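You operate a simulated robot arm through the tools that you are given. There is no shell and no other tool.

Carry out the task below with a simulated robot arm. There is one attempt and no reset: what you move stays moved.

JOB
Rinse out the green cup, tip it empty and stand it back.
Fine: cold tap, into the basin, tap off. Set down upright: what you pick out. What is to be rubbed or washed off counts as gone when no trace of it is left.

It is judged by the outcome, as a careful person would: the job done as asked, and still so three seconds after it is handed in. It fails if anything else is knocked over, pushed out of place, dropped, spilled or broken.

ROBOT AND FRAMES
A 7-joint arm with a three-finger gripper, fixed in place. Base frame: the origin is on the floor under the middle of its stand, x ahead of it, y to its left, z up; the work surface is at about z = 0.8. Lengths are in m, angles in rad, forces in N, time in s.
It reaches about 1.342 m from its shoulder. Its first joint turns from -2.897 to 2.897 rad. Payload 2.69 kg.
The tool frame sits at the grasp point between the pads (the TCP): z along the fingers, y along the line on which they close. The tips reach 0.03 m beyond it. The gripper opens to 0.128 m; its body begins 0.117 m behind the TCP.
Orientation is told as [roll, pitch, yaw] about the base's x, y, z axes, in that order, counted from this pose: with the fingers straight down and closing along the base's y, the tool's x points along the base's -x, its y along +y and its z along -z.

CONTROLS
- The arm moves only by the tool send_rows. Its argument "increments" is a list of rows, each an object (a shift or turn left out is 0, a gripper value left out holds the last) with "claw": the finger opening in m, from 0 to 0.128; "linear": the shift along the tool's x, y, z in m, a list of three; "turn": the turn, a rotation vector about the tool's x, y, z in rad, a list of three. In form: [{"claw": claw, "linear": [dx, dy, dz], "turn": [ax, ay, az]}, ...]. A call has 1 to 20 rows; each row shifts and turns the commanded pose from where the row before left it, along the tool's axes as they then stand. A row lasts 0.2 s, in which the tool goes at most 0.05 m and 0.15 rad; a call with a longer step from one row to the next is refused whole, and so is a gripper value outside its range. A pose out of reach is approached as far as the arm can. The call stops where the force on the tool passes 40 N (or 10 N more than at its start, if that is more) or the arm is blocked; 0.2 s more then pass. The fingers move at their own pace (about 0.127 m/s each) and stop on an object; they squeeze with about 33 N. The grip force told is the motor's: it shows also when the fingers shut on nothing. Time passes only in rows, and 0.2 s behind the last, so rows that do not move let the fingers close. It gives the time, the measured TCP pose, the force on the tool (base axes), the opening and the grip force at its end, in the units of the frame above (readings bear some noise), with the torque about the TCP (base axes, N m) and any sound that the robot's microphone picked up.
- Cameras (640 x 400 px; columns grow to the right, rows downward): "scene" is fixed at [0.4016, 0.4996, 1.5397]; the picture's right is [-0.77, -0.64, 0.00], its down [-0.47, 0.57, -0.68] and it looks along [0.43, -0.52, -0.74] (base axes); focal length 290 px, centre (320, 200). "wrist" rides on the gripper at [0.058, 0.054, -0.131] in the tool frame; the picture's right is [-0.68, 0.74, 0.00], its down [-0.62, -0.57, -0.55] and it looks along [-0.40, -0.37, 0.84] (tool axes); focal length 234 px, centre (320, 200). There is no depth. A picture from a camera that has moved, and an enlarged one, comes with that camera's place and axes in the base frame and with its lens. The place of the scene camera against the robot may be out by one fixed shift of up to 0.012 m in any direction.
- snapshot(camera): a new picture of that camera. The clock stands still meanwhile.
- lift_body(by): moves the trunk up (or, below 0, down) by that many m; the arm rides with it, the base frame stays. It gives what a move gives, with no picture.
- close_up(camera, box): a new picture of the part [left, top, right, bottom] of that camera's present view, enlarged. The clock stands still meanwhile.
- job_done(): hands the job in; it is judged then, once.

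Nothing tells you positions but the pictures and the camera data. Unless the task says otherwise, let go and move clear before handing in.

The tools are called after "Request:" by a JSON object that holds its "op" and its "data". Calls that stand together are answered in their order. send_rows: Moves the arm, as the interface text tells. Its arguments: {"type":"object","properties":{"increments":{"type":"array","items":{"type":"object","properties":{"claw":{"type":"number"},"linear":{"type":"array","items":{"type":"number"}},"turn":{"type":"array","items":{"type":"number"}}}}}},"required":["increments"]} The other tools are called the same way: lift_body (by) moves the trunk up or down; snapshot (camera) takes a picture; close_up (camera, box) takes an enlarged picture of a part of a camera's view; job_done () hands the job in.

At the start:

```text
time: 0.0
ee_pos: [0.5937, -0.3672, 1.1776]
tool_rot: [0.001, 0.0, 0.001]
wrist_force: [0.2, -0.4, -0.4]
wrist_torque: [0.0, -0.01, 0.0]
width: 0.128
finger_force: 0.1
trunk travel left (down, up): [-0.15, 0.2]
```

scene: 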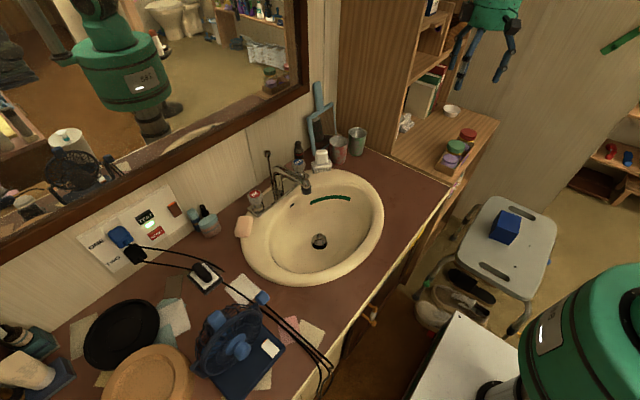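
wrist: 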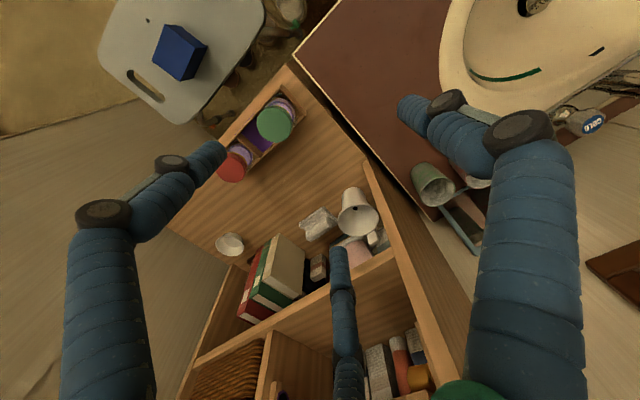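

I see a washbasin with a tap, a green cup and a reddish cup near the wall behind the basin, and clutter on the left. I'll look closer at the cups and the tap before moving.

Request:
{"op": "close_up", "data": {"camera": "scene", "box": [230, 80, 390, 180]}}

Request:
{"op": "close_up", "data": {"camera": "scene", "box": [230, 140, 390, 290]}}

Request:
{"op": "close_up", "data": {"camera": "wrist", "box": [380, 0, 640, 260]}}

Request:
{"op": "close_up", "data": {"camera": "scene", "box": [60, 170, 260, 300]}}

```text
4.00 times, centred on (310, 130) of scene
camera zoom: at [0.4016, 0.4996, 1.5397], right [-0.77, -0.64, 0.0], down [-0.47, 0.57, -0.68], along [0.43, -0.52, -0.74], focal length 1161 px, centre (360, 480)
```

zoom: 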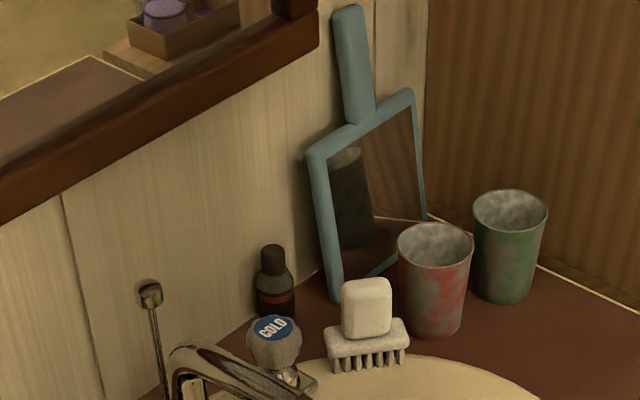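

```text
2.67 times, centred on (310, 215) of scene
camera zoom: at [0.4016, 0.4996, 1.5397], right [-0.77, -0.64, 0.0], down [-0.47, 0.57, -0.68], along [0.43, -0.52, -0.74], focal length 774 px, centre (347, 160)
```

zoom: 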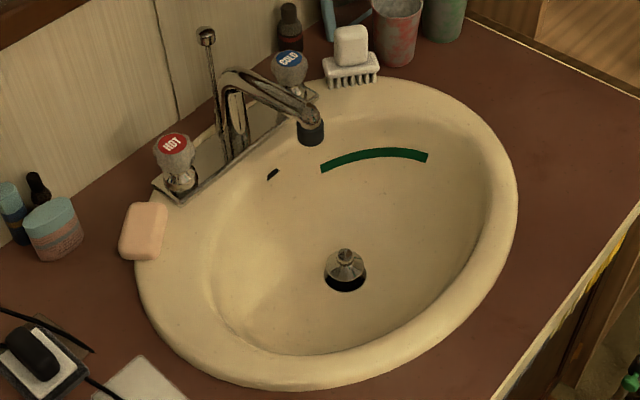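

```text
1.54 times, centred on (510, 130) of wrist
camera zoom: at [0.5356, -0.3136, 1.3078], right [0.68, 0.74, 0.0], down [0.62, -0.57, 0.55], along [0.4, -0.37, -0.84], focal length 360 px, centre (28, 308)
```

zoom: 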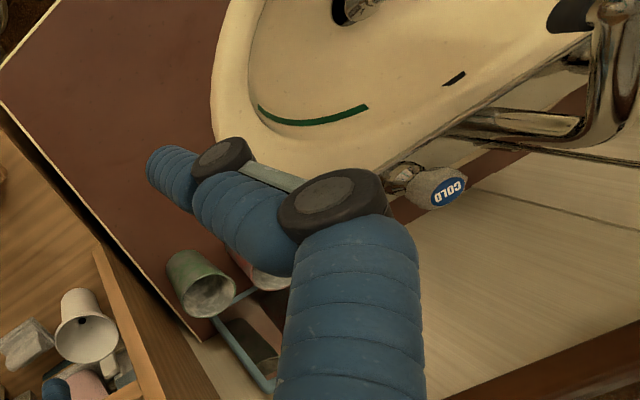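

```text
3.08 times, centred on (160, 235) of scene
camera zoom: at [0.4016, 0.4996, 1.5397], right [-0.77, -0.64, 0.0], down [-0.47, 0.57, -0.68], along [0.43, -0.52, -0.74], focal length 893 px, centre (812, 92)
```

zoom: 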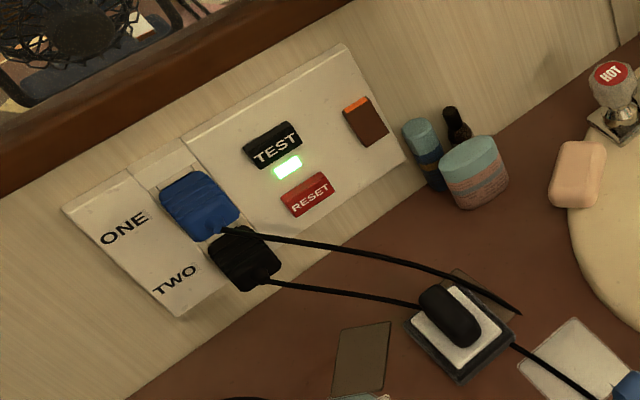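

The green cup stands in the corner between the side panel and the red cup, at about (0.90, -0.32). I need to know how the fingers are laid out, so I'll look at the gripper open and then partly closed.

Request:
{"op": "close_up", "data": {"camera": "scene", "box": [430, 0, 550, 100]}}

Request:
{"op": "send_rows", "data": {"increments": [{"claw": 0.06}, {"claw": 0.06}, {"claw": 0.06}, {"claw": 0.06}]}}

Request:
{"op": "snapshot", "data": {"camera": "wrist"}}

Request:
{"op": "close_up", "data": {"camera": "scene", "box": [430, 0, 550, 100]}}

```text
4.00 times, centred on (490, 50) of scene
camera zoom: at [0.4016, 0.4996, 1.5397], right [-0.77, -0.64, 0.0], down [-0.47, 0.57, -0.68], along [0.43, -0.52, -0.74], focal length 1161 px, centre (-360, 800)
```

zoom: 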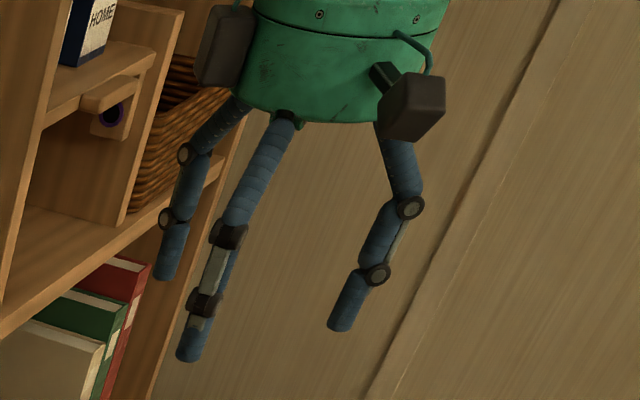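

```text
time: 1.0
ee_pos: [0.5928, -0.3675, 1.1763]
tool_rot: [-0.002, 0.0, 0.0]
wrist_force: [-0.7, 0.2, -0.6]
wrist_torque: [-0.03, 0.05, -0.01]
width: 0.0597
finger_force: 0.1
trunk travel left (down, up): [-0.15, 0.2]
```

```text
taken
camera wrist: at [0.5356, -0.3136, 1.3078], right [0.68, 0.74, 0.0], down [0.62, -0.57, 0.55], along [0.4, -0.37, -0.84], focal length 234 px, centre (320, 200)
```

wrist: 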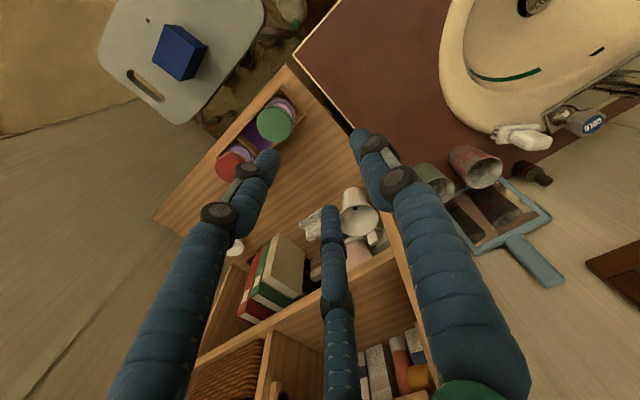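

```text
4.00 times, centred on (490, 50) of scene
camera zoom: at [0.4016, 0.4996, 1.5397], right [-0.77, -0.64, 0.0], down [-0.47, 0.57, -0.68], along [0.43, -0.52, -0.74], focal length 1161 px, centre (-360, 800)
```

zoom: 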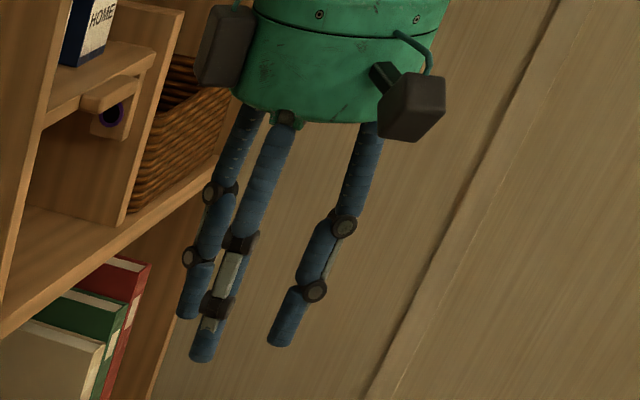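

The gripper is a three-jaw type, with fingers at 90°, 210° and 330° around the tool axis. I'll move the wrist camera closer to the cups to measure the gaps to the red cup and the side panel.

Request:
{"op": "send_rows", "data": {"increments": [{"claw": 0.128, "linear": [-0.0333, 0.0229, 0.02]}, {"linear": [-0.0333, 0.0229, 0.02]}, {"linear": [-0.0333, 0.0229, 0.02]}, {"linear": [-0.0333, 0.0229, 0.02]}, {"linear": [-0.0333, 0.0229, 0.02]}, {"linear": [-0.0333, 0.0229, 0.02]}]}}

Request:
{"op": "snapshot", "data": {"camera": "wrist"}}

Request:
{"op": "snapshot", "data": {"camera": "scene"}}

```text
time: 2.4
ee_pos: [0.7922, -0.2315, 1.0547]
tool_rot: [0.0, -0.001, 0.001]
wrist_force: [0.1, -0.8, 0.3]
wrist_torque: [0.01, 0.0, 0.03]
width: 0.1278
finger_force: 0.1
trunk travel left (down, up): [-0.15, 0.2]
```

```text
taken
camera wrist: at [0.7347, -0.177, 1.1868], right [0.68, 0.74, 0.0], down [0.62, -0.57, 0.55], along [0.4, -0.37, -0.84], focal length 234 px, centre (320, 200)
```

wrist: 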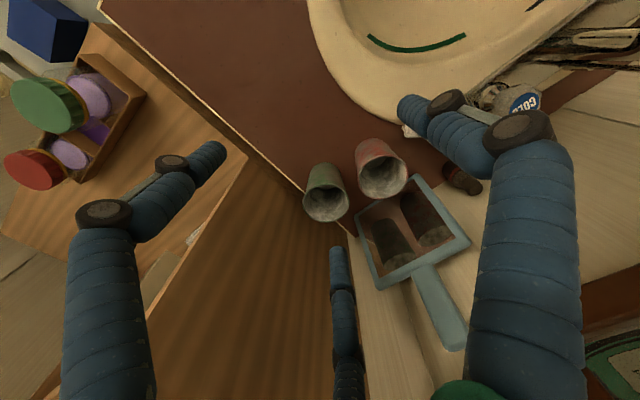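

```text
taken
```

scene: 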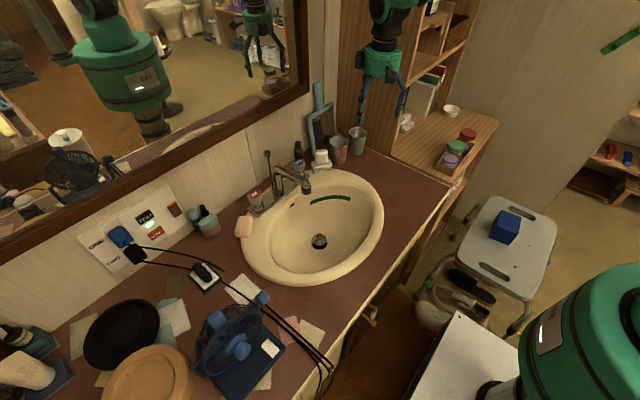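

Request:
{"op": "close_up", "data": {"camera": "wrist", "box": [250, 110, 450, 270]}}

Request:
{"op": "close_up", "data": {"camera": "wrist", "box": [400, 20, 640, 200]}}

Request:
{"op": "close_up", "data": {"camera": "scene", "box": [320, 0, 480, 180]}}

```text
2.50 times, centred on (350, 190) of wrist
camera zoom: at [0.7347, -0.177, 1.1868], right [0.68, 0.74, 0.0], down [0.62, -0.57, 0.55], along [0.4, -0.37, -0.84], focal length 585 px, centre (245, 225)
```

zoom: 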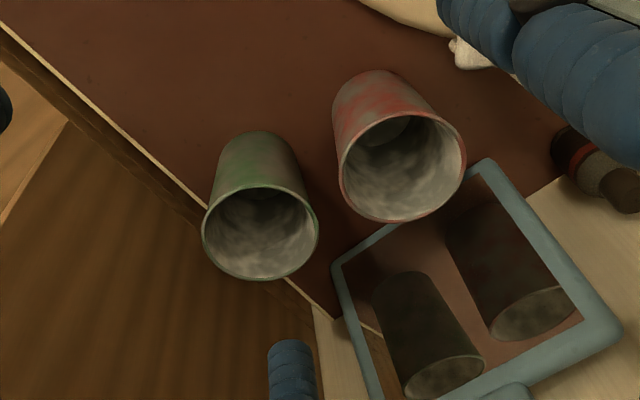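

```text
2.22 times, centred on (520, 110) of wrist
camera zoom: at [0.7347, -0.177, 1.1868], right [0.68, 0.74, 0.0], down [0.62, -0.57, 0.55], along [0.4, -0.37, -0.84], focal length 520 px, centre (-124, 400)
```

zoom: 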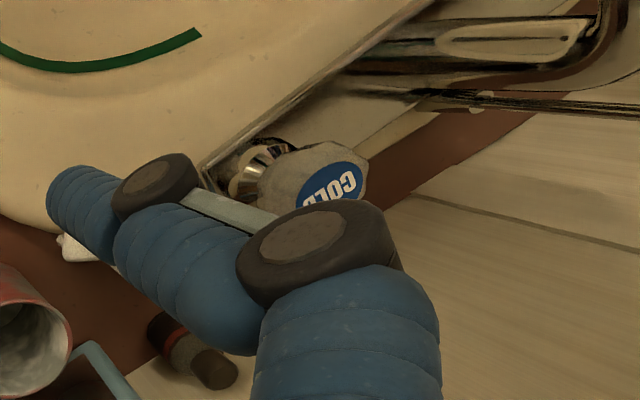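

```text
2.22 times, centred on (400, 90) of scene
camera zoom: at [0.4016, 0.4996, 1.5397], right [-0.77, -0.64, 0.0], down [-0.47, 0.57, -0.68], along [0.43, -0.52, -0.74], focal length 645 px, centre (142, 444)
```

zoom: 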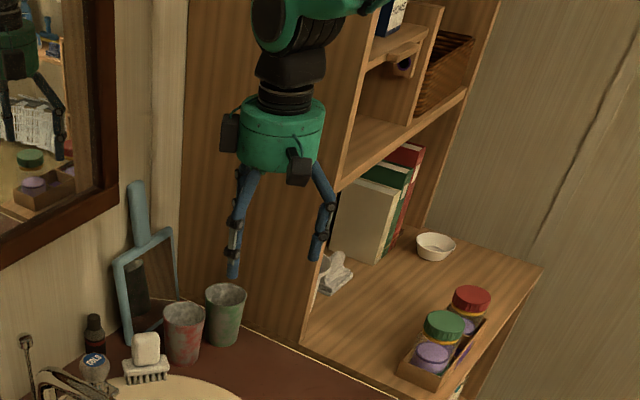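

From the wrist camera, the green cup is at about (0.886, -0.304), the red cup at (0.908, -0.216) and the side panel at y≈-0.357. That is tight for the gripper body. I'll turn the wrist to see whether anything sticks out on its far side.

Request:
{"op": "send_rows", "data": {"increments": [{"turn": [0, 0, 0.15]}, {"turn": [0, 0, 0.15]}, {"turn": [0, 0, 0.15]}, {"turn": [0, 0, 0.15]}, {"turn": [0, 0, 0.15]}, {"turn": [0, 0, 0.15]}, {"turn": [0, 0, 0.15]}]}}

Request:
{"op": "close_up", "data": {"camera": "scene", "box": [320, 0, 480, 180]}}

Request:
{"op": "snapshot", "data": {"camera": "wrist"}}

```text
time: 4.0
ee_pos: [0.792, -0.2307, 1.0563]
tool_rot: [0.0, 0.0, -1.053]
wrist_force: [0.7, 0.0, -1.5]
wrist_torque: [-0.01, 0.02, -0.01]
width: 0.128
finger_force: 0.0
trunk travel left (down, up): [-0.15, 0.2]
```

```text
2.22 times, centred on (400, 90) of scene
camera zoom: at [0.4016, 0.4996, 1.5397], right [-0.77, -0.64, 0.0], down [-0.47, 0.57, -0.68], along [0.43, -0.52, -0.74], focal length 645 px, centre (142, 444)
```

zoom: 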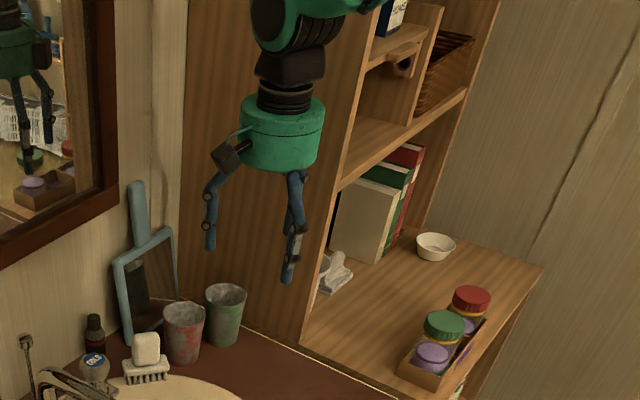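

```text
taken
camera wrist: at [0.811, -0.1523, 1.1878], right [0.97, -0.22, 0.0], down [-0.19, -0.82, 0.55], along [-0.12, -0.53, -0.84], focal length 234 px, centre (320, 200)
```

wrist: 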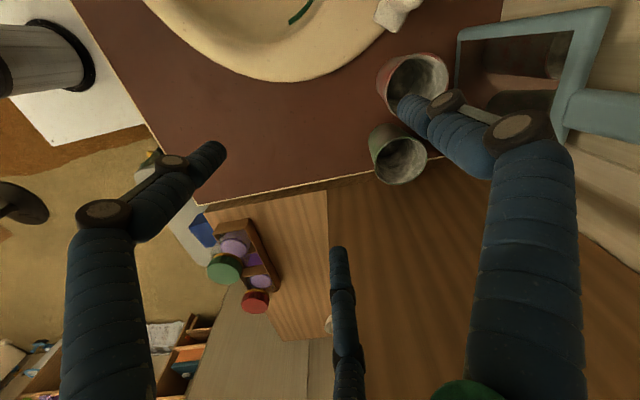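

There are only two boxes on the gripper, and neither will face the panel in the pose I want. Next I'll turn back to yaw 0 and move over the tap to measure the cold knob and spout.

Request:
{"op": "send_rows", "data": {"increments": [{"turn": [0, 0, -0.15]}, {"turn": [0, 0, -0.15]}, {"turn": [0, 0, -0.15]}, {"turn": [0, 0, -0.15]}, {"turn": [0, 0, -0.15]}, {"turn": [0, 0, -0.15]}, {"turn": [0, 0, -0.15]}, {"linear": [-0.0094, 0.0393, 0.0021]}, {"linear": [-0.0094, 0.0393, 0.0021]}, {"linear": [-0.0094, 0.0393, 0.0021]}, {"linear": [-0.0094, 0.0393, 0.0021]}, {"linear": [-0.0094, 0.0393, 0.0021]}, {"linear": [-0.0094, 0.0393, 0.0021]}, {"linear": [-0.0094, 0.0393, 0.0021]}]}}

Request:
{"op": "snapshot", "data": {"camera": "wrist"}}

Request:
{"op": "snapshot", "data": {"camera": "scene"}}

```text
time: 7.0
ee_pos: [0.8588, 0.0442, 1.0412]
tool_rot: [-0.001, -0.001, -0.001]
wrist_force: [-0.3, 0.0, -0.4]
wrist_torque: [0.0, 0.01, 0.0]
width: 0.1281
finger_force: 0.0
trunk travel left (down, up): [-0.15, 0.2]
```

```text
taken
camera wrist: at [0.802, 0.0987, 1.1719], right [0.68, 0.74, 0.0], down [0.62, -0.57, 0.55], along [0.4, -0.37, -0.84], focal length 234 px, centre (320, 200)
```

wrist: 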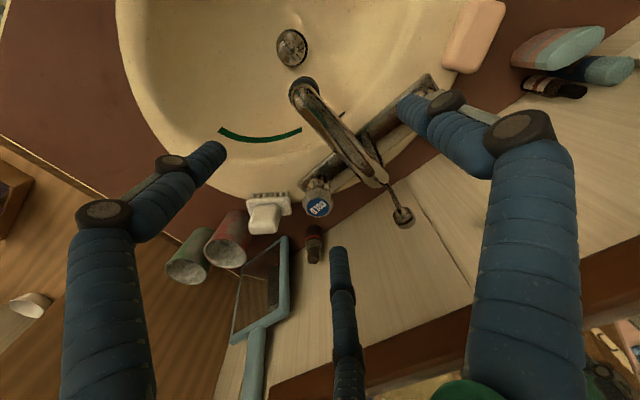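

```text
taken
```

scene: 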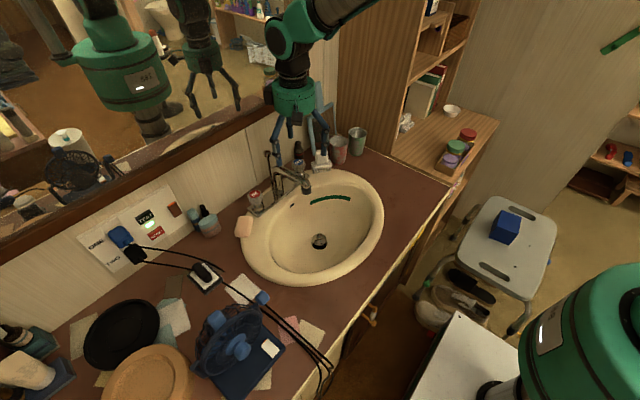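

Request:
{"op": "close_up", "data": {"camera": "wrist", "box": [230, 60, 450, 240]}}

Request:
{"op": "close_up", "data": {"camera": "scene", "box": [230, 110, 350, 210]}}

```text
2.22 times, centred on (340, 150) of wrist
camera zoom: at [0.802, 0.0987, 1.1719], right [0.68, 0.74, 0.0], down [0.62, -0.57, 0.55], along [0.4, -0.37, -0.84], focal length 520 px, centre (276, 311)
```

zoom: 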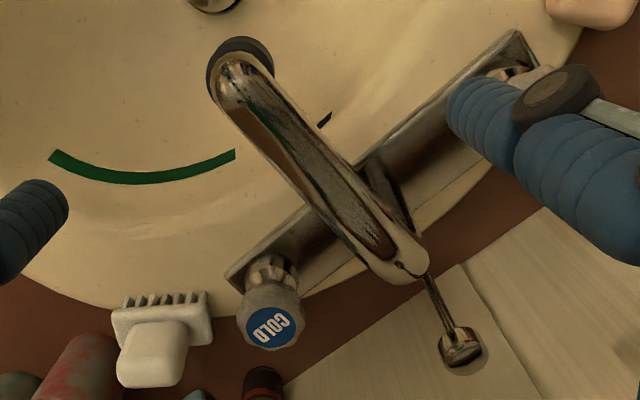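

```text
4.00 times, centred on (290, 160) of scene
camera zoom: at [0.4016, 0.4996, 1.5397], right [-0.77, -0.64, 0.0], down [-0.47, 0.57, -0.68], along [0.43, -0.52, -0.74], focal length 1161 px, centre (440, 360)
```

zoom: 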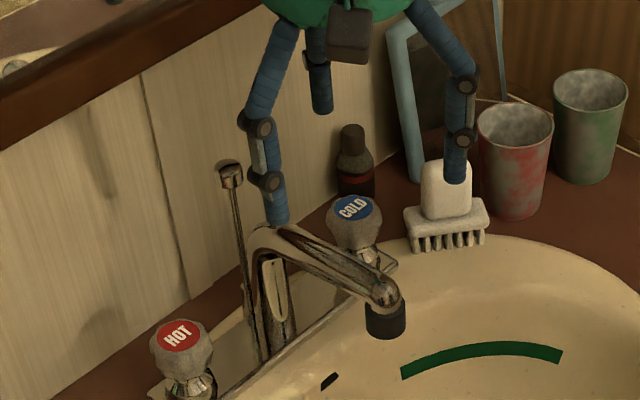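

The cold knob's top is at about (0.94, -0.035, 0.893) and the spout outlet at about (0.817, 0.065, 0.908). Before bringing the hand over the knob, I'll check how far the mirror frame sticks out, and whether the drain is open.

Request:
{"op": "close_up", "data": {"camera": "wrist", "box": [420, 200, 640, 400]}}

Request:
{"op": "close_up", "data": {"camera": "wrist", "box": [200, 0, 420, 130]}}

Request:
{"op": "close_up", "data": {"camera": "scene", "box": [230, 0, 350, 130]}}

Request:
{"op": "close_up", "data": {"camera": "scene", "box": [280, 210, 360, 270]}}

```text
2.00 times, centred on (530, 300) of wrist
camera zoom: at [0.802, 0.0987, 1.1719], right [0.68, 0.74, 0.0], down [0.62, -0.57, 0.55], along [0.4, -0.37, -0.84], focal length 468 px, centre (-100, 0)
```

zoom: 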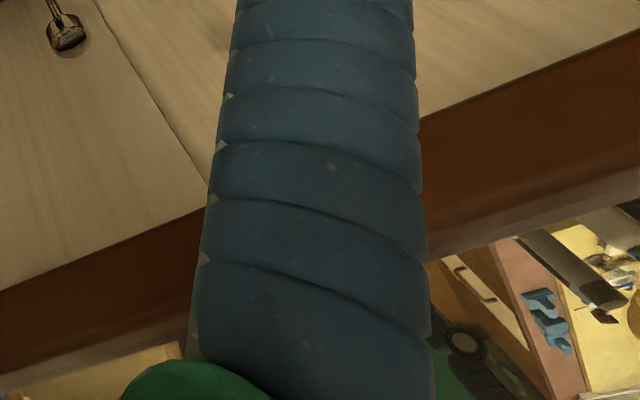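

```text
2.91 times, centred on (310, 65) of wrist
camera zoom: at [0.802, 0.0987, 1.1719], right [0.68, 0.74, 0.0], down [0.62, -0.57, 0.55], along [0.4, -0.37, -0.84], focal length 681 px, centre (349, 593)
```

zoom: 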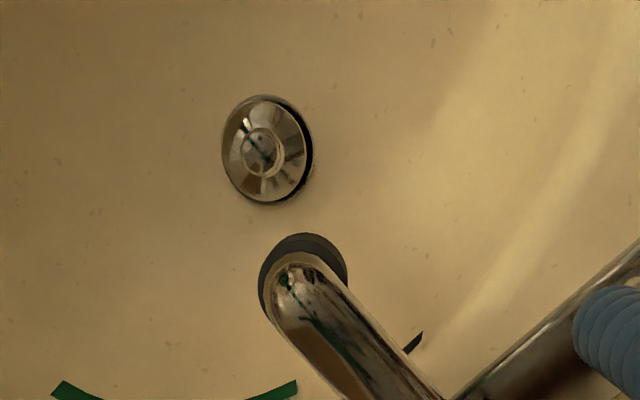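

```text
3.08 times, centred on (290, 65) of scene
camera zoom: at [0.4016, 0.4996, 1.5397], right [-0.77, -0.64, 0.0], down [-0.47, 0.57, -0.68], along [0.43, -0.52, -0.74], focal length 893 px, centre (412, 615)
```

zoom: 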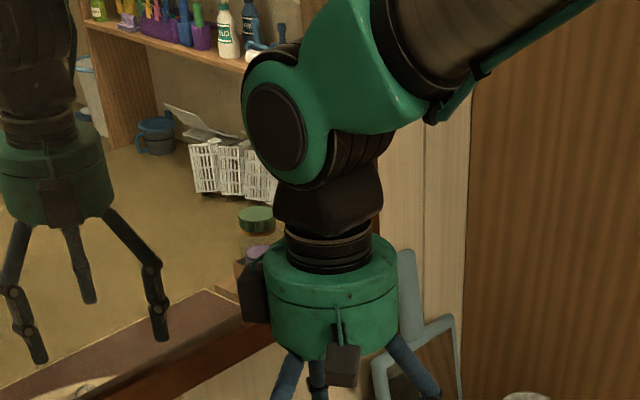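

```text
6.67 times, centred on (320, 240) of scene
camera zoom: at [0.4016, 0.4996, 1.5397], right [-0.77, -0.64, 0.0], down [-0.47, 0.57, -0.68], along [0.43, -0.52, -0.74], focal length 1935 px, centre (320, -67)
```

zoom: 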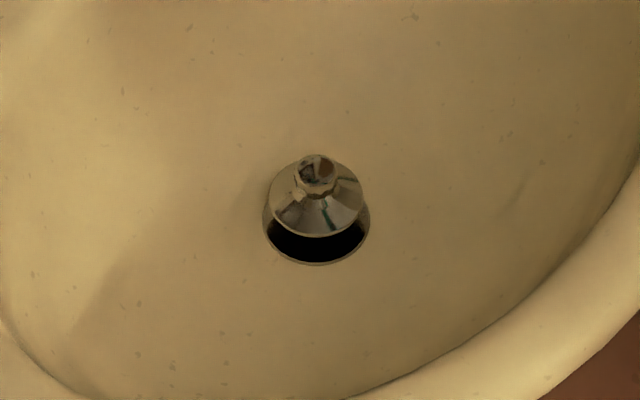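

The drain is open and the mirror frame's lower front edge is at about x=1.02, z=1.06. That is clear of the hand as long as neither gripper box faces the wall. I'll yaw +70° at this height, move over the cold knob and check alignment.

Request:
{"op": "send_rows", "data": {"increments": [{"claw": 0.07, "turn": [0, 0, -0.13575]}, {"turn": [0, 0, -0.13575]}, {"turn": [0, 0, -0.13575]}, {"turn": [0, 0, -0.13575]}, {"turn": [0, 0, -0.13575]}, {"turn": [0, 0, -0.13575]}, {"turn": [0, 0, -0.13575]}, {"turn": [0, 0, -0.13575]}, {"turn": [0, 0, -0.13575]}, {"linear": [0.0155, -0.0344, 0]}, {"linear": [0.0155, -0.0344, 0]}, {"linear": [0.0155, -0.0344, 0]}, {}]}}

Request:
{"op": "snapshot", "data": {"camera": "wrist"}}

Request:
{"op": "close_up", "data": {"camera": "scene", "box": [210, 20, 370, 220]}}

```text
time: 9.8
ee_pos: [0.9402, -0.0364, 1.0404]
tool_rot: [0.002, 0.001, 1.222]
wrist_force: [0.8, -1.4, 1.1]
wrist_torque: [0.02, 0.0, 0.0]
width: 0.0699
finger_force: 0.1
trunk travel left (down, up): [-0.15, 0.2]
```

```text
taken
camera wrist: at [0.87, -0.0721, 1.1715], right [-0.46, 0.89, 0.0], down [0.74, 0.39, 0.55], along [0.49, 0.25, -0.84], focal length 234 px, centre (320, 200)
```

wrist: 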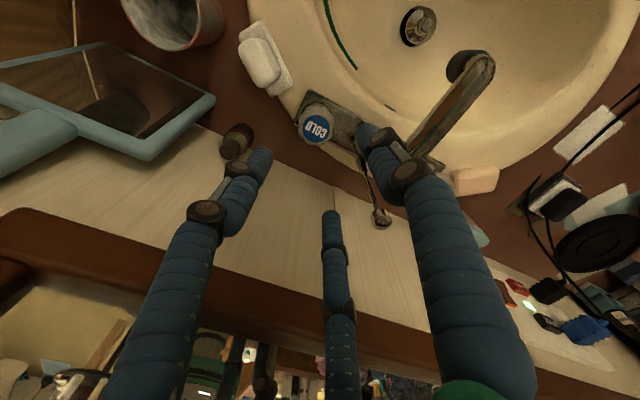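

```text
2.00 times, centred on (290, 120) of scene
camera zoom: at [0.4016, 0.4996, 1.5397], right [-0.77, -0.64, 0.0], down [-0.47, 0.57, -0.68], along [0.43, -0.52, -0.74], focal length 581 px, centre (380, 360)
```

zoom: 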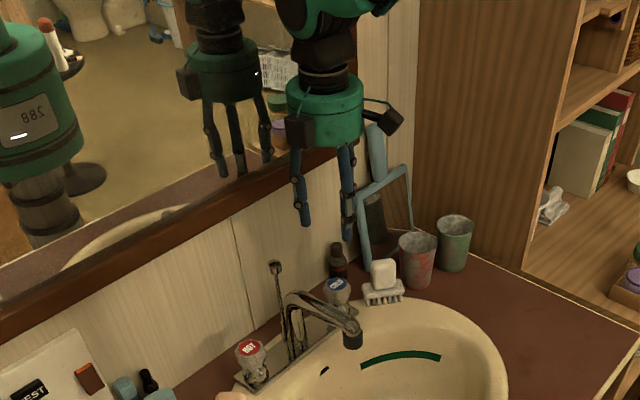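

Request:
{"op": "close_up", "data": {"camera": "wrist", "box": [250, 70, 410, 170]}}

```text
4.00 times, centred on (330, 120) of wrist
camera zoom: at [0.87, -0.0721, 1.1715], right [-0.46, 0.89, 0.0], down [0.74, 0.39, 0.55], along [0.49, 0.25, -0.84], focal length 937 px, centre (280, 520)
```

zoom: 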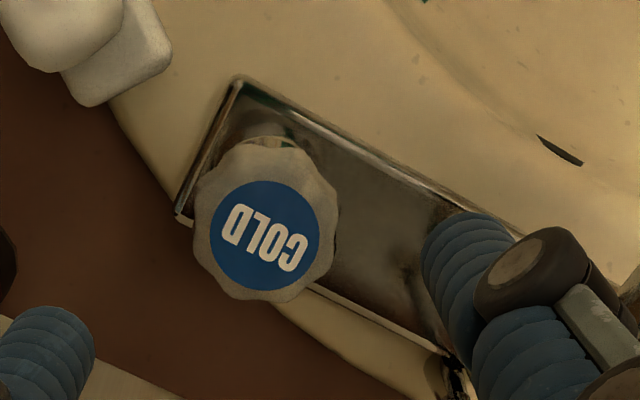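

Both views now agree that the knob axis is at about (0.944, -0.038). I'll go down around it with the fingers pre-opened to 0.07 and close on it.

Request:
{"op": "send_rows", "data": {"increments": [{"linear": [0, -0.004, 0.03]}, {"linear": [0, 0, 0.03]}, {"linear": [0, 0, 0.03]}, {"linear": [0, 0, 0.03]}, {"linear": [0, 0, 0.02]}, {"linear": [0, 0, 0.018]}, {}]}}

Request:
{"op": "close_up", "data": {"camera": "wrist", "box": [200, 80, 440, 280]}}

Request:
{"op": "close_up", "data": {"camera": "scene", "box": [230, 70, 350, 210]}}

```text
time: 11.4
ee_pos: [0.9437, -0.0373, 0.884]
tool_rot: [0.0, 0.0, 1.222]
wrist_force: [-0.3, 0.2, 0.0]
wrist_torque: [0.03, -0.02, 0.01]
width: 0.0699
finger_force: 0.1
trunk travel left (down, up): [-0.15, 0.2]
```

```text
2.00 times, centred on (320, 180) of wrist
camera zoom: at [0.8747, -0.0729, 1.0152], right [-0.46, 0.89, 0.0], down [0.74, 0.39, 0.55], along [0.49, 0.25, -0.84], focal length 468 px, centre (320, 240)
```

zoom: 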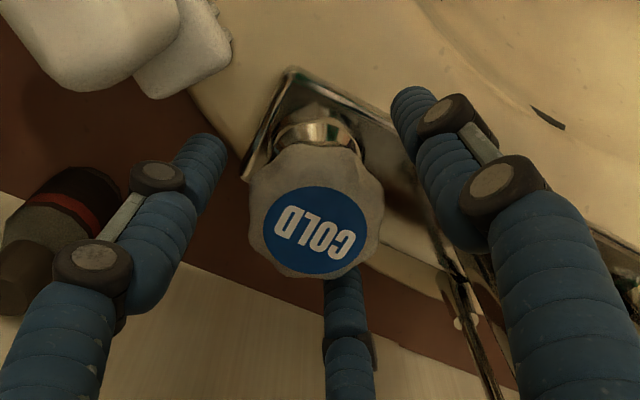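

```text
2.86 times, centred on (290, 140) of scene
camera zoom: at [0.4016, 0.4996, 1.5397], right [-0.77, -0.64, 0.0], down [-0.47, 0.57, -0.68], along [0.43, -0.52, -0.74], focal length 829 px, centre (406, 371)
```

zoom: 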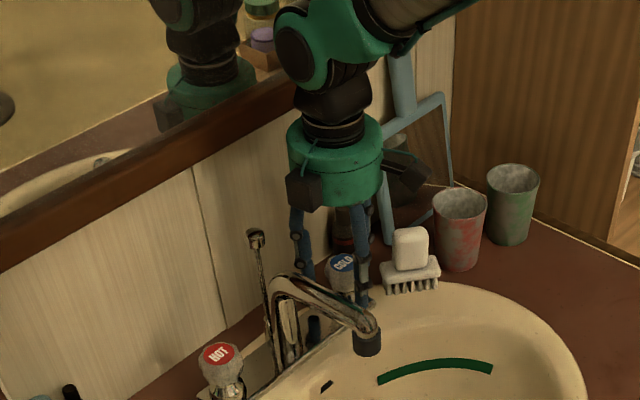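

The knob sits centred between the fingers, so I'll close on it now.

Request:
{"op": "send_rows", "data": {"increments": [{"claw": 0.03}, {"claw": 0.03}, {"claw": 0.03}]}}

Request:
{"op": "close_up", "data": {"camera": "wrist", "box": [200, 80, 440, 280]}}

```text
time: 12.2
ee_pos: [0.946, -0.037, 0.8855]
tool_rot: [-0.001, 0.0, 1.221]
wrist_force: [8.0, -12.2, -1.9]
wrist_torque: [-0.36, -0.3, -0.02]
width: 0.0457
finger_force: 12.3
trunk travel left (down, up): [-0.15, 0.2]
```

```text
2.00 times, centred on (320, 180) of wrist
camera zoom: at [0.8752, -0.074, 1.0155], right [-0.46, 0.89, 0.0], down [0.74, 0.39, 0.55], along [0.49, 0.25, -0.84], focal length 468 px, centre (320, 240)
```

zoom: 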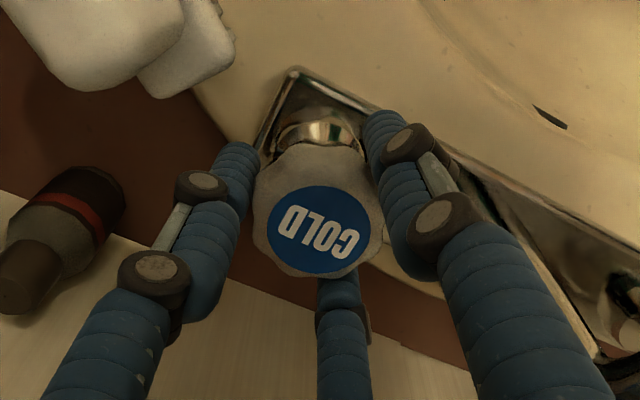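

Request:
{"op": "send_rows", "data": {"increments": [{"claw": 0.03, "linear": [0.0015, -0.0016, 0]}, {}]}}

```text
time: 12.8
ee_pos: [0.9448, -0.0382, 0.8837]
tool_rot: [0.0, 0.001, 1.223]
wrist_force: [4.1, 0.8, 5.0]
wrist_torque: [0.17, 0.24, 0.01]
width: 0.0451
finger_force: 45.3
trunk travel left (down, up): [-0.15, 0.2]
```

The knob is gripped firmly. I'll turn it slowly counter-clockwise as seen from above, watching the torque and listening for water.

Request:
{"op": "send_rows", "data": {"increments": [{"turn": [0, 0, -0.08]}, {"turn": [0, 0, -0.08]}, {"turn": [0, 0, -0.08]}]}}

Request:
{"op": "snapshot", "data": {"camera": "scene"}}

Request:
{"op": "close_up", "data": {"camera": "wrist", "box": [200, 80, 440, 280]}}

```text
time: 13.6
ee_pos: [0.9438, -0.0375, 0.8856]
tool_rot: [0.0, 0.0, 1.462]
wrist_force: [3.2, 2.4, 6.7]
wrist_torque: [0.31, 0.28, 0.01]
width: 0.0451
finger_force: 45.1
trunk travel left (down, up): [-0.15, 0.2]
```

```text
taken
```

scene: 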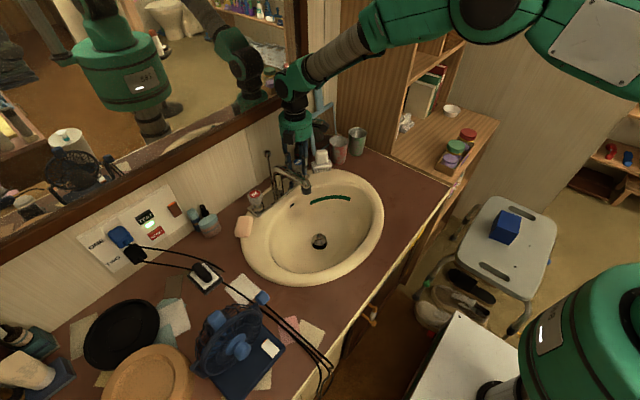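

```text
2.00 times, centred on (320, 180) of wrist
camera zoom: at [0.8859, -0.0899, 1.0155], right [-0.66, 0.75, 0.0], down [0.63, 0.55, 0.55], along [0.41, 0.36, -0.84], focal length 468 px, centre (320, 240)
```

zoom: 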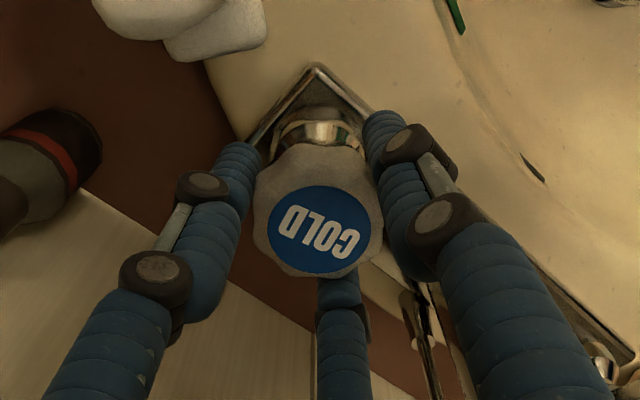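

The knob turns freely with the hand and there's no water yet, so I'll keep turning.

Request:
{"op": "send_rows", "data": {"increments": [{"turn": [0, 0, -0.1]}, {"turn": [0, 0, -0.1]}, {"turn": [0, 0, -0.1]}, {"turn": [0, 0, -0.1]}]}}

Request:
{"op": "close_up", "data": {"camera": "scene", "box": [230, 110, 390, 290]}}

Request:
{"op": "snapshot", "data": {"camera": "wrist"}}

```text
time: 14.6
ee_pos: [0.9454, -0.0377, 0.8845]
tool_rot: [-0.001, 0.002, 1.863]
wrist_force: [6.5, -3.7, 7.8]
wrist_torque: [-0.1, -0.04, 0.05]
width: 0.0449
finger_force: 44.9
trunk travel left (down, up): [-0.15, 0.2]
```

```text
2.22 times, centred on (310, 200) of scene
camera zoom: at [0.4016, 0.4996, 1.5397], right [-0.77, -0.64, 0.0], down [-0.47, 0.57, -0.68], along [0.43, -0.52, -0.74], focal length 645 px, centre (342, 200)
```

zoom: 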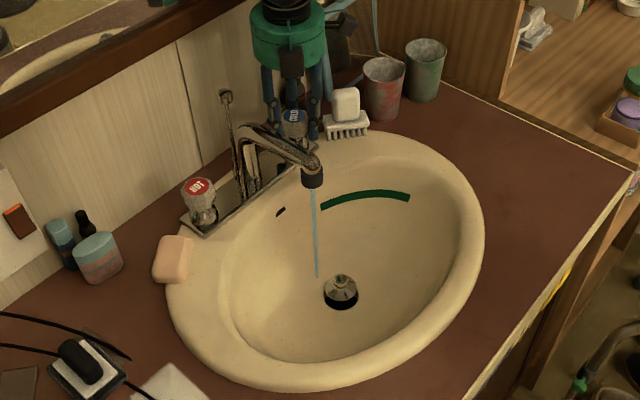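

```text
taken
camera wrist: at [0.9111, -0.1091, 1.0155], right [-0.9, 0.44, 0.0], down [0.36, 0.75, 0.55], along [0.24, 0.49, -0.84], focal length 234 px, centre (320, 200)
```

wrist: 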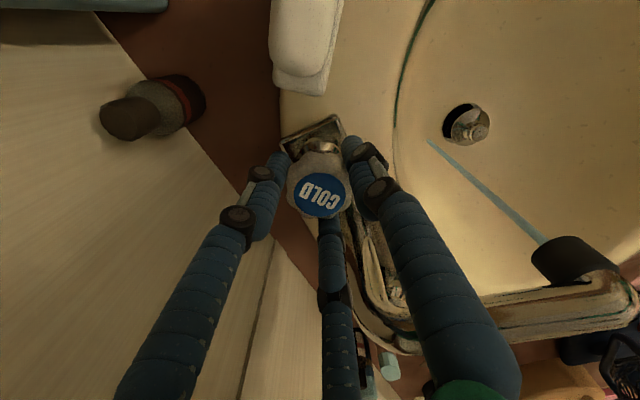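

A thin stream is running. I'll open the tap a bit more for a useful flow.

Request:
{"op": "send_rows", "data": {"increments": [{"turn": [0, 0, -0.1]}, {"turn": [0, 0, -0.1]}, {"turn": [0, 0, -0.1]}]}}

Request:
{"op": "close_up", "data": {"camera": "scene", "box": [230, 110, 390, 290]}}

```text
time: 15.4
ee_pos: [0.9461, -0.0381, 0.8847]
tool_rot: [0.0, 0.001, 2.163]
wrist_force: [6.1, -3.3, 6.5]
wrist_torque: [-0.17, -0.32, 0.01]
width: 0.0452
finger_force: 45.2
trunk travel left (down, up): [-0.15, 0.2]
```

```text
2.22 times, centred on (310, 200) of scene
camera zoom: at [0.4016, 0.4996, 1.5397], right [-0.77, -0.64, 0.0], down [-0.47, 0.57, -0.68], along [0.43, -0.52, -0.74], focal length 645 px, centre (342, 200)
```

zoom: 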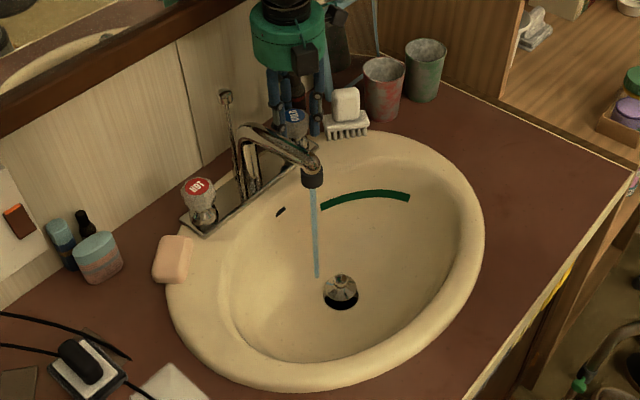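

The flow is good. I'll release the knob, rise straight up, and back away from the wall.

Request:
{"op": "send_rows", "data": {"increments": [{"claw": 0.07}, {}, {"linear": [0, 0, -0.02]}, {"linear": [0, 0, -0.035]}, {"linear": [0, 0, -0.035]}, {"linear": [0, 0, -0.035]}, {"linear": [0, 0, -0.035]}, {"linear": [-0.0224, 0.0332, 0]}, {"linear": [-0.0224, 0.0332, 0]}]}}

Request:
{"op": "snapshot", "data": {"camera": "scene"}}

```text
time: 17.4
ee_pos: [0.8634, -0.0396, 1.0452]
tool_rot: [-0.001, -0.001, 2.163]
wrist_force: [0.8, -0.3, 0.6]
wrist_torque: [0.02, 0.04, 0.0]
width: 0.0698
finger_force: 0.1
trunk travel left (down, up): [-0.15, 0.2]
```

```text
taken
```

scene: 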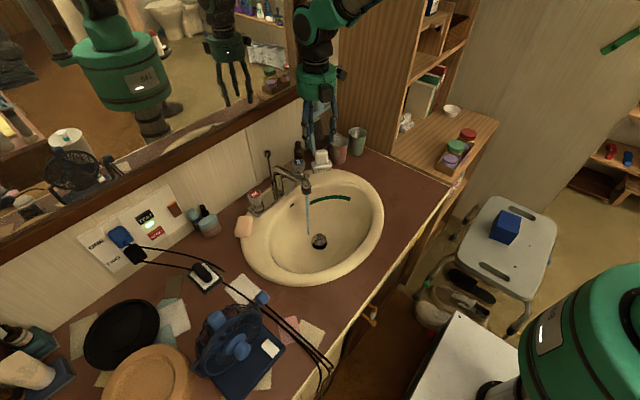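

Request:
{"op": "send_rows", "data": {"increments": [{"turn": [0, 0, 0.1462]}, {"turn": [0, 0, 0.1462]}, {"turn": [0, 0, 0.1462]}, {"turn": [0, 0, 0.1462]}, {"turn": [0, 0, 0.1462]}, {"turn": [0, 0, 0.1462]}, {"turn": [0, 0, 0.1462]}, {"turn": [0, 0, 0.1462]}, {"turn": [0, 0, 0.1462]}, {"turn": [0, 0, 0.1462]}, {"turn": [0, 0, 0.1462]}, {"turn": [0, 0, 0.1462]}, {"turn": [0, 0, 0.1462]}, {"linear": [0.0069, -0.0396, 0]}, {"linear": [0.0069, -0.0396, 0]}, {"linear": [0.0069, -0.0396, 0]}, {"linear": [0.0069, -0.0396, 0]}, {"linear": [0.0069, -0.0396, 0]}, {"linear": [0.0069, -0.0396, 0]}]}}

Request:
{"op": "snapshot", "data": {"camera": "wrist"}}

Request:
{"op": "close_up", "data": {"camera": "scene", "box": [270, 30, 430, 190]}}

```text
time: 21.4
ee_pos: [0.886, -0.2782, 1.043]
tool_rot: [0.0, 0.0, 0.26]
wrist_force: [-0.7, -0.5, 1.0]
wrist_torque: [0.01, -0.02, 0.0]
width: 0.0702
finger_force: 0.1
trunk travel left (down, up): [-0.15, 0.2]
```

```text
taken
camera wrist: at [0.8161, -0.2407, 1.1744], right [0.46, 0.89, 0.0], down [0.74, -0.39, 0.55], along [0.49, -0.25, -0.84], focal length 234 px, centre (320, 200)
```

wrist: 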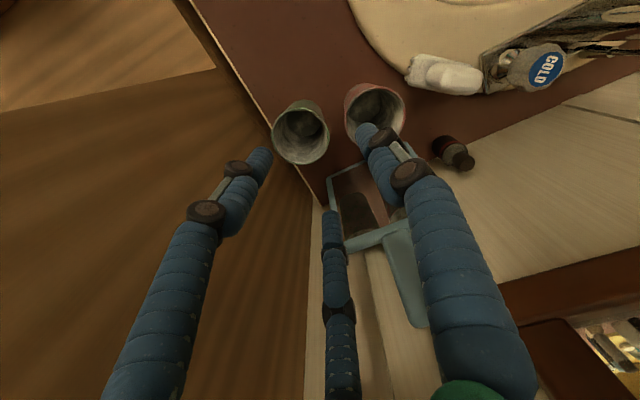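

```text
2.50 times, centred on (350, 110) of scene
camera zoom: at [0.4016, 0.4996, 1.5397], right [-0.77, -0.64, 0.0], down [-0.47, 0.57, -0.68], along [0.43, -0.52, -0.74], focal length 726 px, centre (245, 425)
```

zoom: 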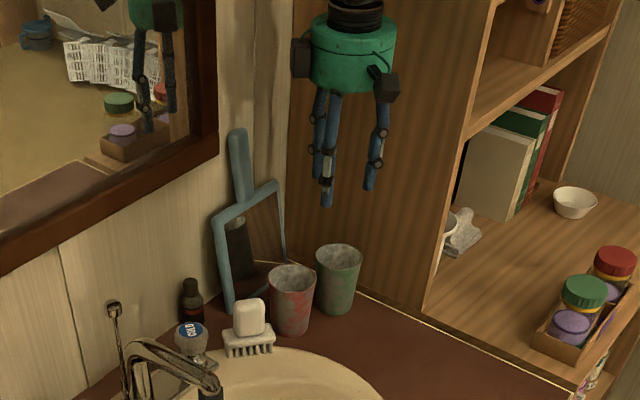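

Request:
{"op": "close_up", "data": {"camera": "wrist", "box": [230, 70, 430, 230]}}

```text
2.50 times, centred on (330, 150) of wrist
camera zoom: at [0.8161, -0.2407, 1.1744], right [0.46, 0.89, 0.0], down [0.74, -0.39, 0.55], along [0.49, -0.25, -0.84], focal length 585 px, centre (295, 325)
```

zoom: 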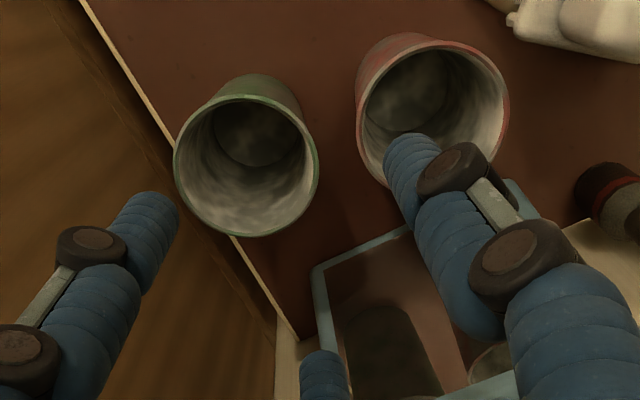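

The refined cup position is (0.887, -0.3045) with rim radius 0.036, and the panel is at y≈-0.358. I'll lean the tool 6° away from the panel, set the fingers to 0.084, and come down to just above the rim to check alignment.

Request:
{"op": "send_rows", "data": {"increments": [{"claw": 0.084, "turn": [0.1012, 0.0269, 0]}, {"linear": [0.0005, -0.0029, 0.02745]}, {"linear": [0.0005, -0.0029, 0.02745]}, {"linear": [0.0005, -0.0029, 0.02745]}, {"linear": [0.0005, -0.0029, 0.02745]}, {}]}}

Request:
{"op": "close_up", "data": {"camera": "wrist", "box": [200, 80, 440, 280]}}

Request:
{"op": "close_up", "data": {"camera": "scene", "box": [270, 30, 430, 190]}}

```text
time: 22.8
ee_pos: [0.8858, -0.2997, 0.9351]
tool_rot: [-0.101, 0.028, 0.259]
wrist_force: [-0.4, 0.0, -0.6]
wrist_torque: [-0.02, 0.02, 0.02]
width: 0.0839
finger_force: 0.0
trunk travel left (down, up): [-0.15, 0.2]
```

```text
2.00 times, centred on (320, 180) of wrist
camera zoom: at [0.8166, -0.2495, 1.0624], right [0.46, 0.88, -0.09], down [0.74, -0.33, 0.59], along [0.49, -0.34, -0.81], focal length 468 px, centre (320, 240)
```

zoom: 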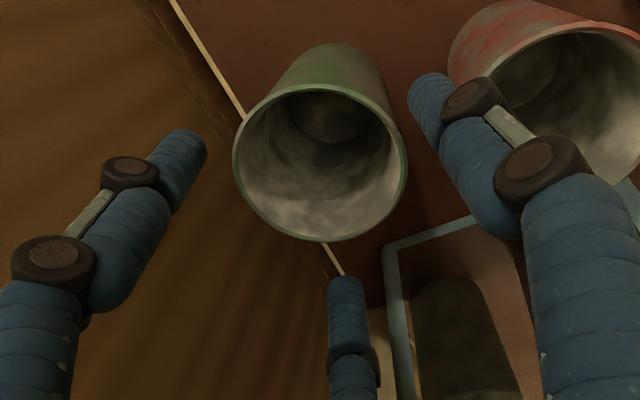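

```text
2.50 times, centred on (350, 110) of scene
camera zoom: at [0.4016, 0.4996, 1.5397], right [-0.77, -0.64, 0.0], down [-0.47, 0.57, -0.68], along [0.43, -0.52, -0.74], focal length 726 px, centre (245, 425)
```

zoom: 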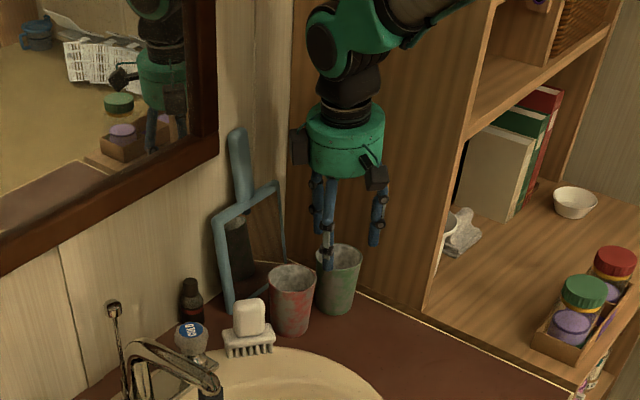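

Request:
{"op": "send_rows", "data": {"increments": [{"linear": [-0.0008, 0, 0.0172]}, {"linear": [-0.0002, 0.0009, 0.0187]}, {}]}}

Request:
{"op": "close_up", "data": {"camera": "wrist", "box": [200, 80, 440, 280]}}

Request:
{"op": "close_up", "data": {"camera": "scene", "box": [310, 80, 400, 170]}}

```text
time: 23.6
ee_pos: [0.8877, -0.3033, 0.8995]
tool_rot: [-0.101, 0.028, 0.258]
wrist_force: [1.1, -0.1, -1.1]
wrist_torque: [0.0, 0.01, 0.01]
width: 0.0841
finger_force: 0.1
trunk travel left (down, up): [-0.15, 0.2]
```

```text
2.00 times, centred on (320, 180) of wrist
camera zoom: at [0.8179, -0.2535, 1.0261], right [0.46, 0.88, -0.09], down [0.74, -0.33, 0.59], along [0.49, -0.34, -0.81], focal length 468 px, centre (320, 240)
```

zoom: 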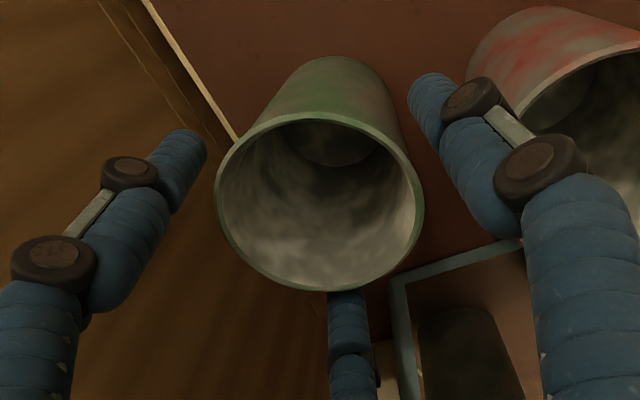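

```text
4.44 times, centred on (355, 125) of scene
camera zoom: at [0.4016, 0.4996, 1.5397], right [-0.77, -0.64, 0.0], down [-0.47, 0.57, -0.68], along [0.43, -0.52, -0.74], focal length 1290 px, centre (164, 533)
```

zoom: 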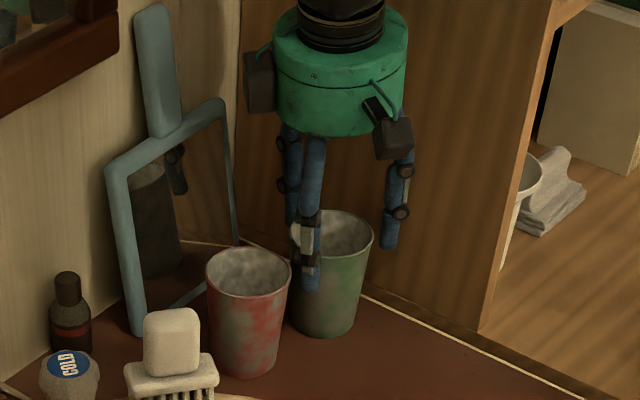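

The fingertips are now past the rim, with the thumb between the two cups. I'll go down the rest of the way and then close gently.

Request:
{"op": "send_rows", "data": {"increments": [{"linear": [0, 0.0009, 0.0187]}, {"linear": [0, 0.0009, 0.0187]}, {}]}}

Request:
{"op": "close_up", "data": {"camera": "wrist", "box": [200, 80, 440, 280]}}

Request:
{"op": "close_up", "data": {"camera": "scene", "box": [310, 80, 400, 170]}}

```text
time: 24.4
ee_pos: [0.8863, -0.306, 0.8629]
tool_rot: [-0.101, 0.026, 0.259]
wrist_force: [0.3, -0.5, 0.0]
wrist_torque: [0.01, 0.06, -0.01]
width: 0.0839
finger_force: 0.0
trunk travel left (down, up): [-0.15, 0.2]
```

```text
2.00 times, centred on (320, 180) of wrist
camera zoom: at [0.8183, -0.2549, 0.9899], right [0.46, 0.88, -0.09], down [0.74, -0.33, 0.59], along [0.49, -0.34, -0.8], focal length 468 px, centre (320, 240)
```

zoom: 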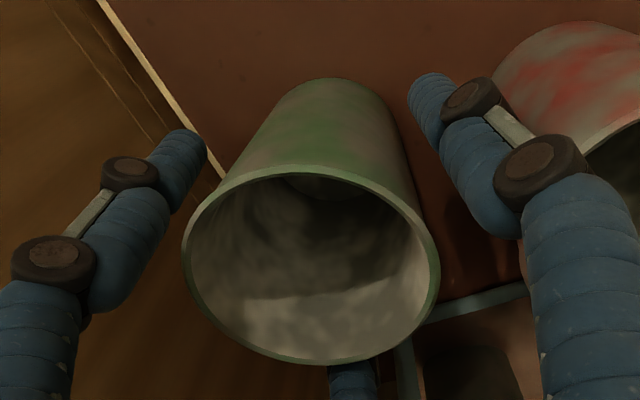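

```text
4.44 times, centred on (355, 125) of scene
camera zoom: at [0.4016, 0.4996, 1.5397], right [-0.77, -0.64, 0.0], down [-0.47, 0.57, -0.68], along [0.43, -0.52, -0.74], focal length 1290 px, centre (164, 533)
```

zoom: 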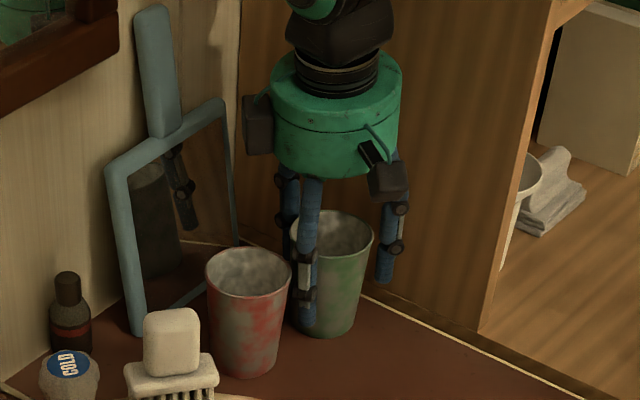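

All three fingers are around the cup with no contact, so I'll close.

Request:
{"op": "send_rows", "data": {"increments": [{"claw": 0.05}, {"claw": 0.05}, {"claw": 0.05}]}}

Request:
{"op": "close_up", "data": {"camera": "wrist", "box": [200, 80, 440, 280]}}

Request:
{"op": "close_up", "data": {"camera": "scene", "box": [310, 80, 400, 170]}}

```text
time: 25.2
ee_pos: [0.8871, -0.306, 0.8637]
tool_rot: [-0.1, 0.027, 0.258]
wrist_force: [0.3, 0.3, 1.4]
wrist_torque: [0.06, -0.01, -0.03]
width: 0.0664
finger_force: 33.5
trunk travel left (down, up): [-0.15, 0.2]
```

```text
2.00 times, centred on (320, 180) of wrist
camera zoom: at [0.8179, -0.2548, 0.9902], right [0.46, 0.88, -0.09], down [0.74, -0.33, 0.59], along [0.49, -0.34, -0.8], focal length 468 px, centre (320, 240)
```

zoom: 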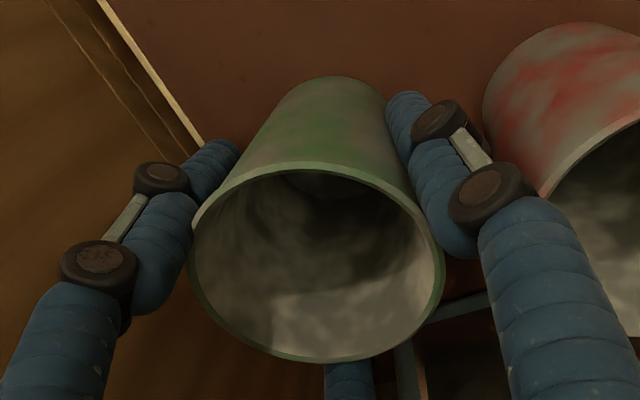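

```text
4.44 times, centred on (355, 125) of scene
camera zoom: at [0.4016, 0.4996, 1.5397], right [-0.77, -0.64, 0.0], down [-0.47, 0.57, -0.68], along [0.43, -0.52, -0.74], focal length 1290 px, centre (164, 533)
```

zoom: 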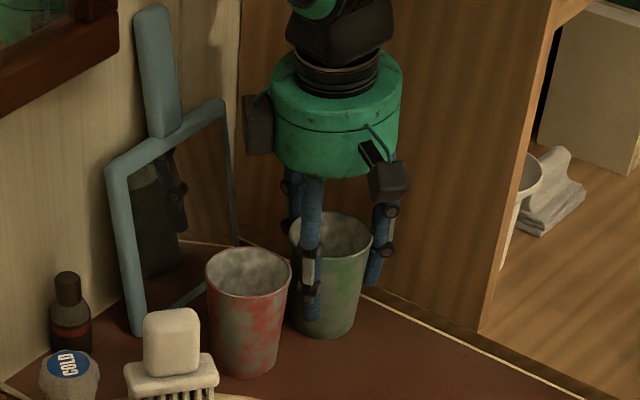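

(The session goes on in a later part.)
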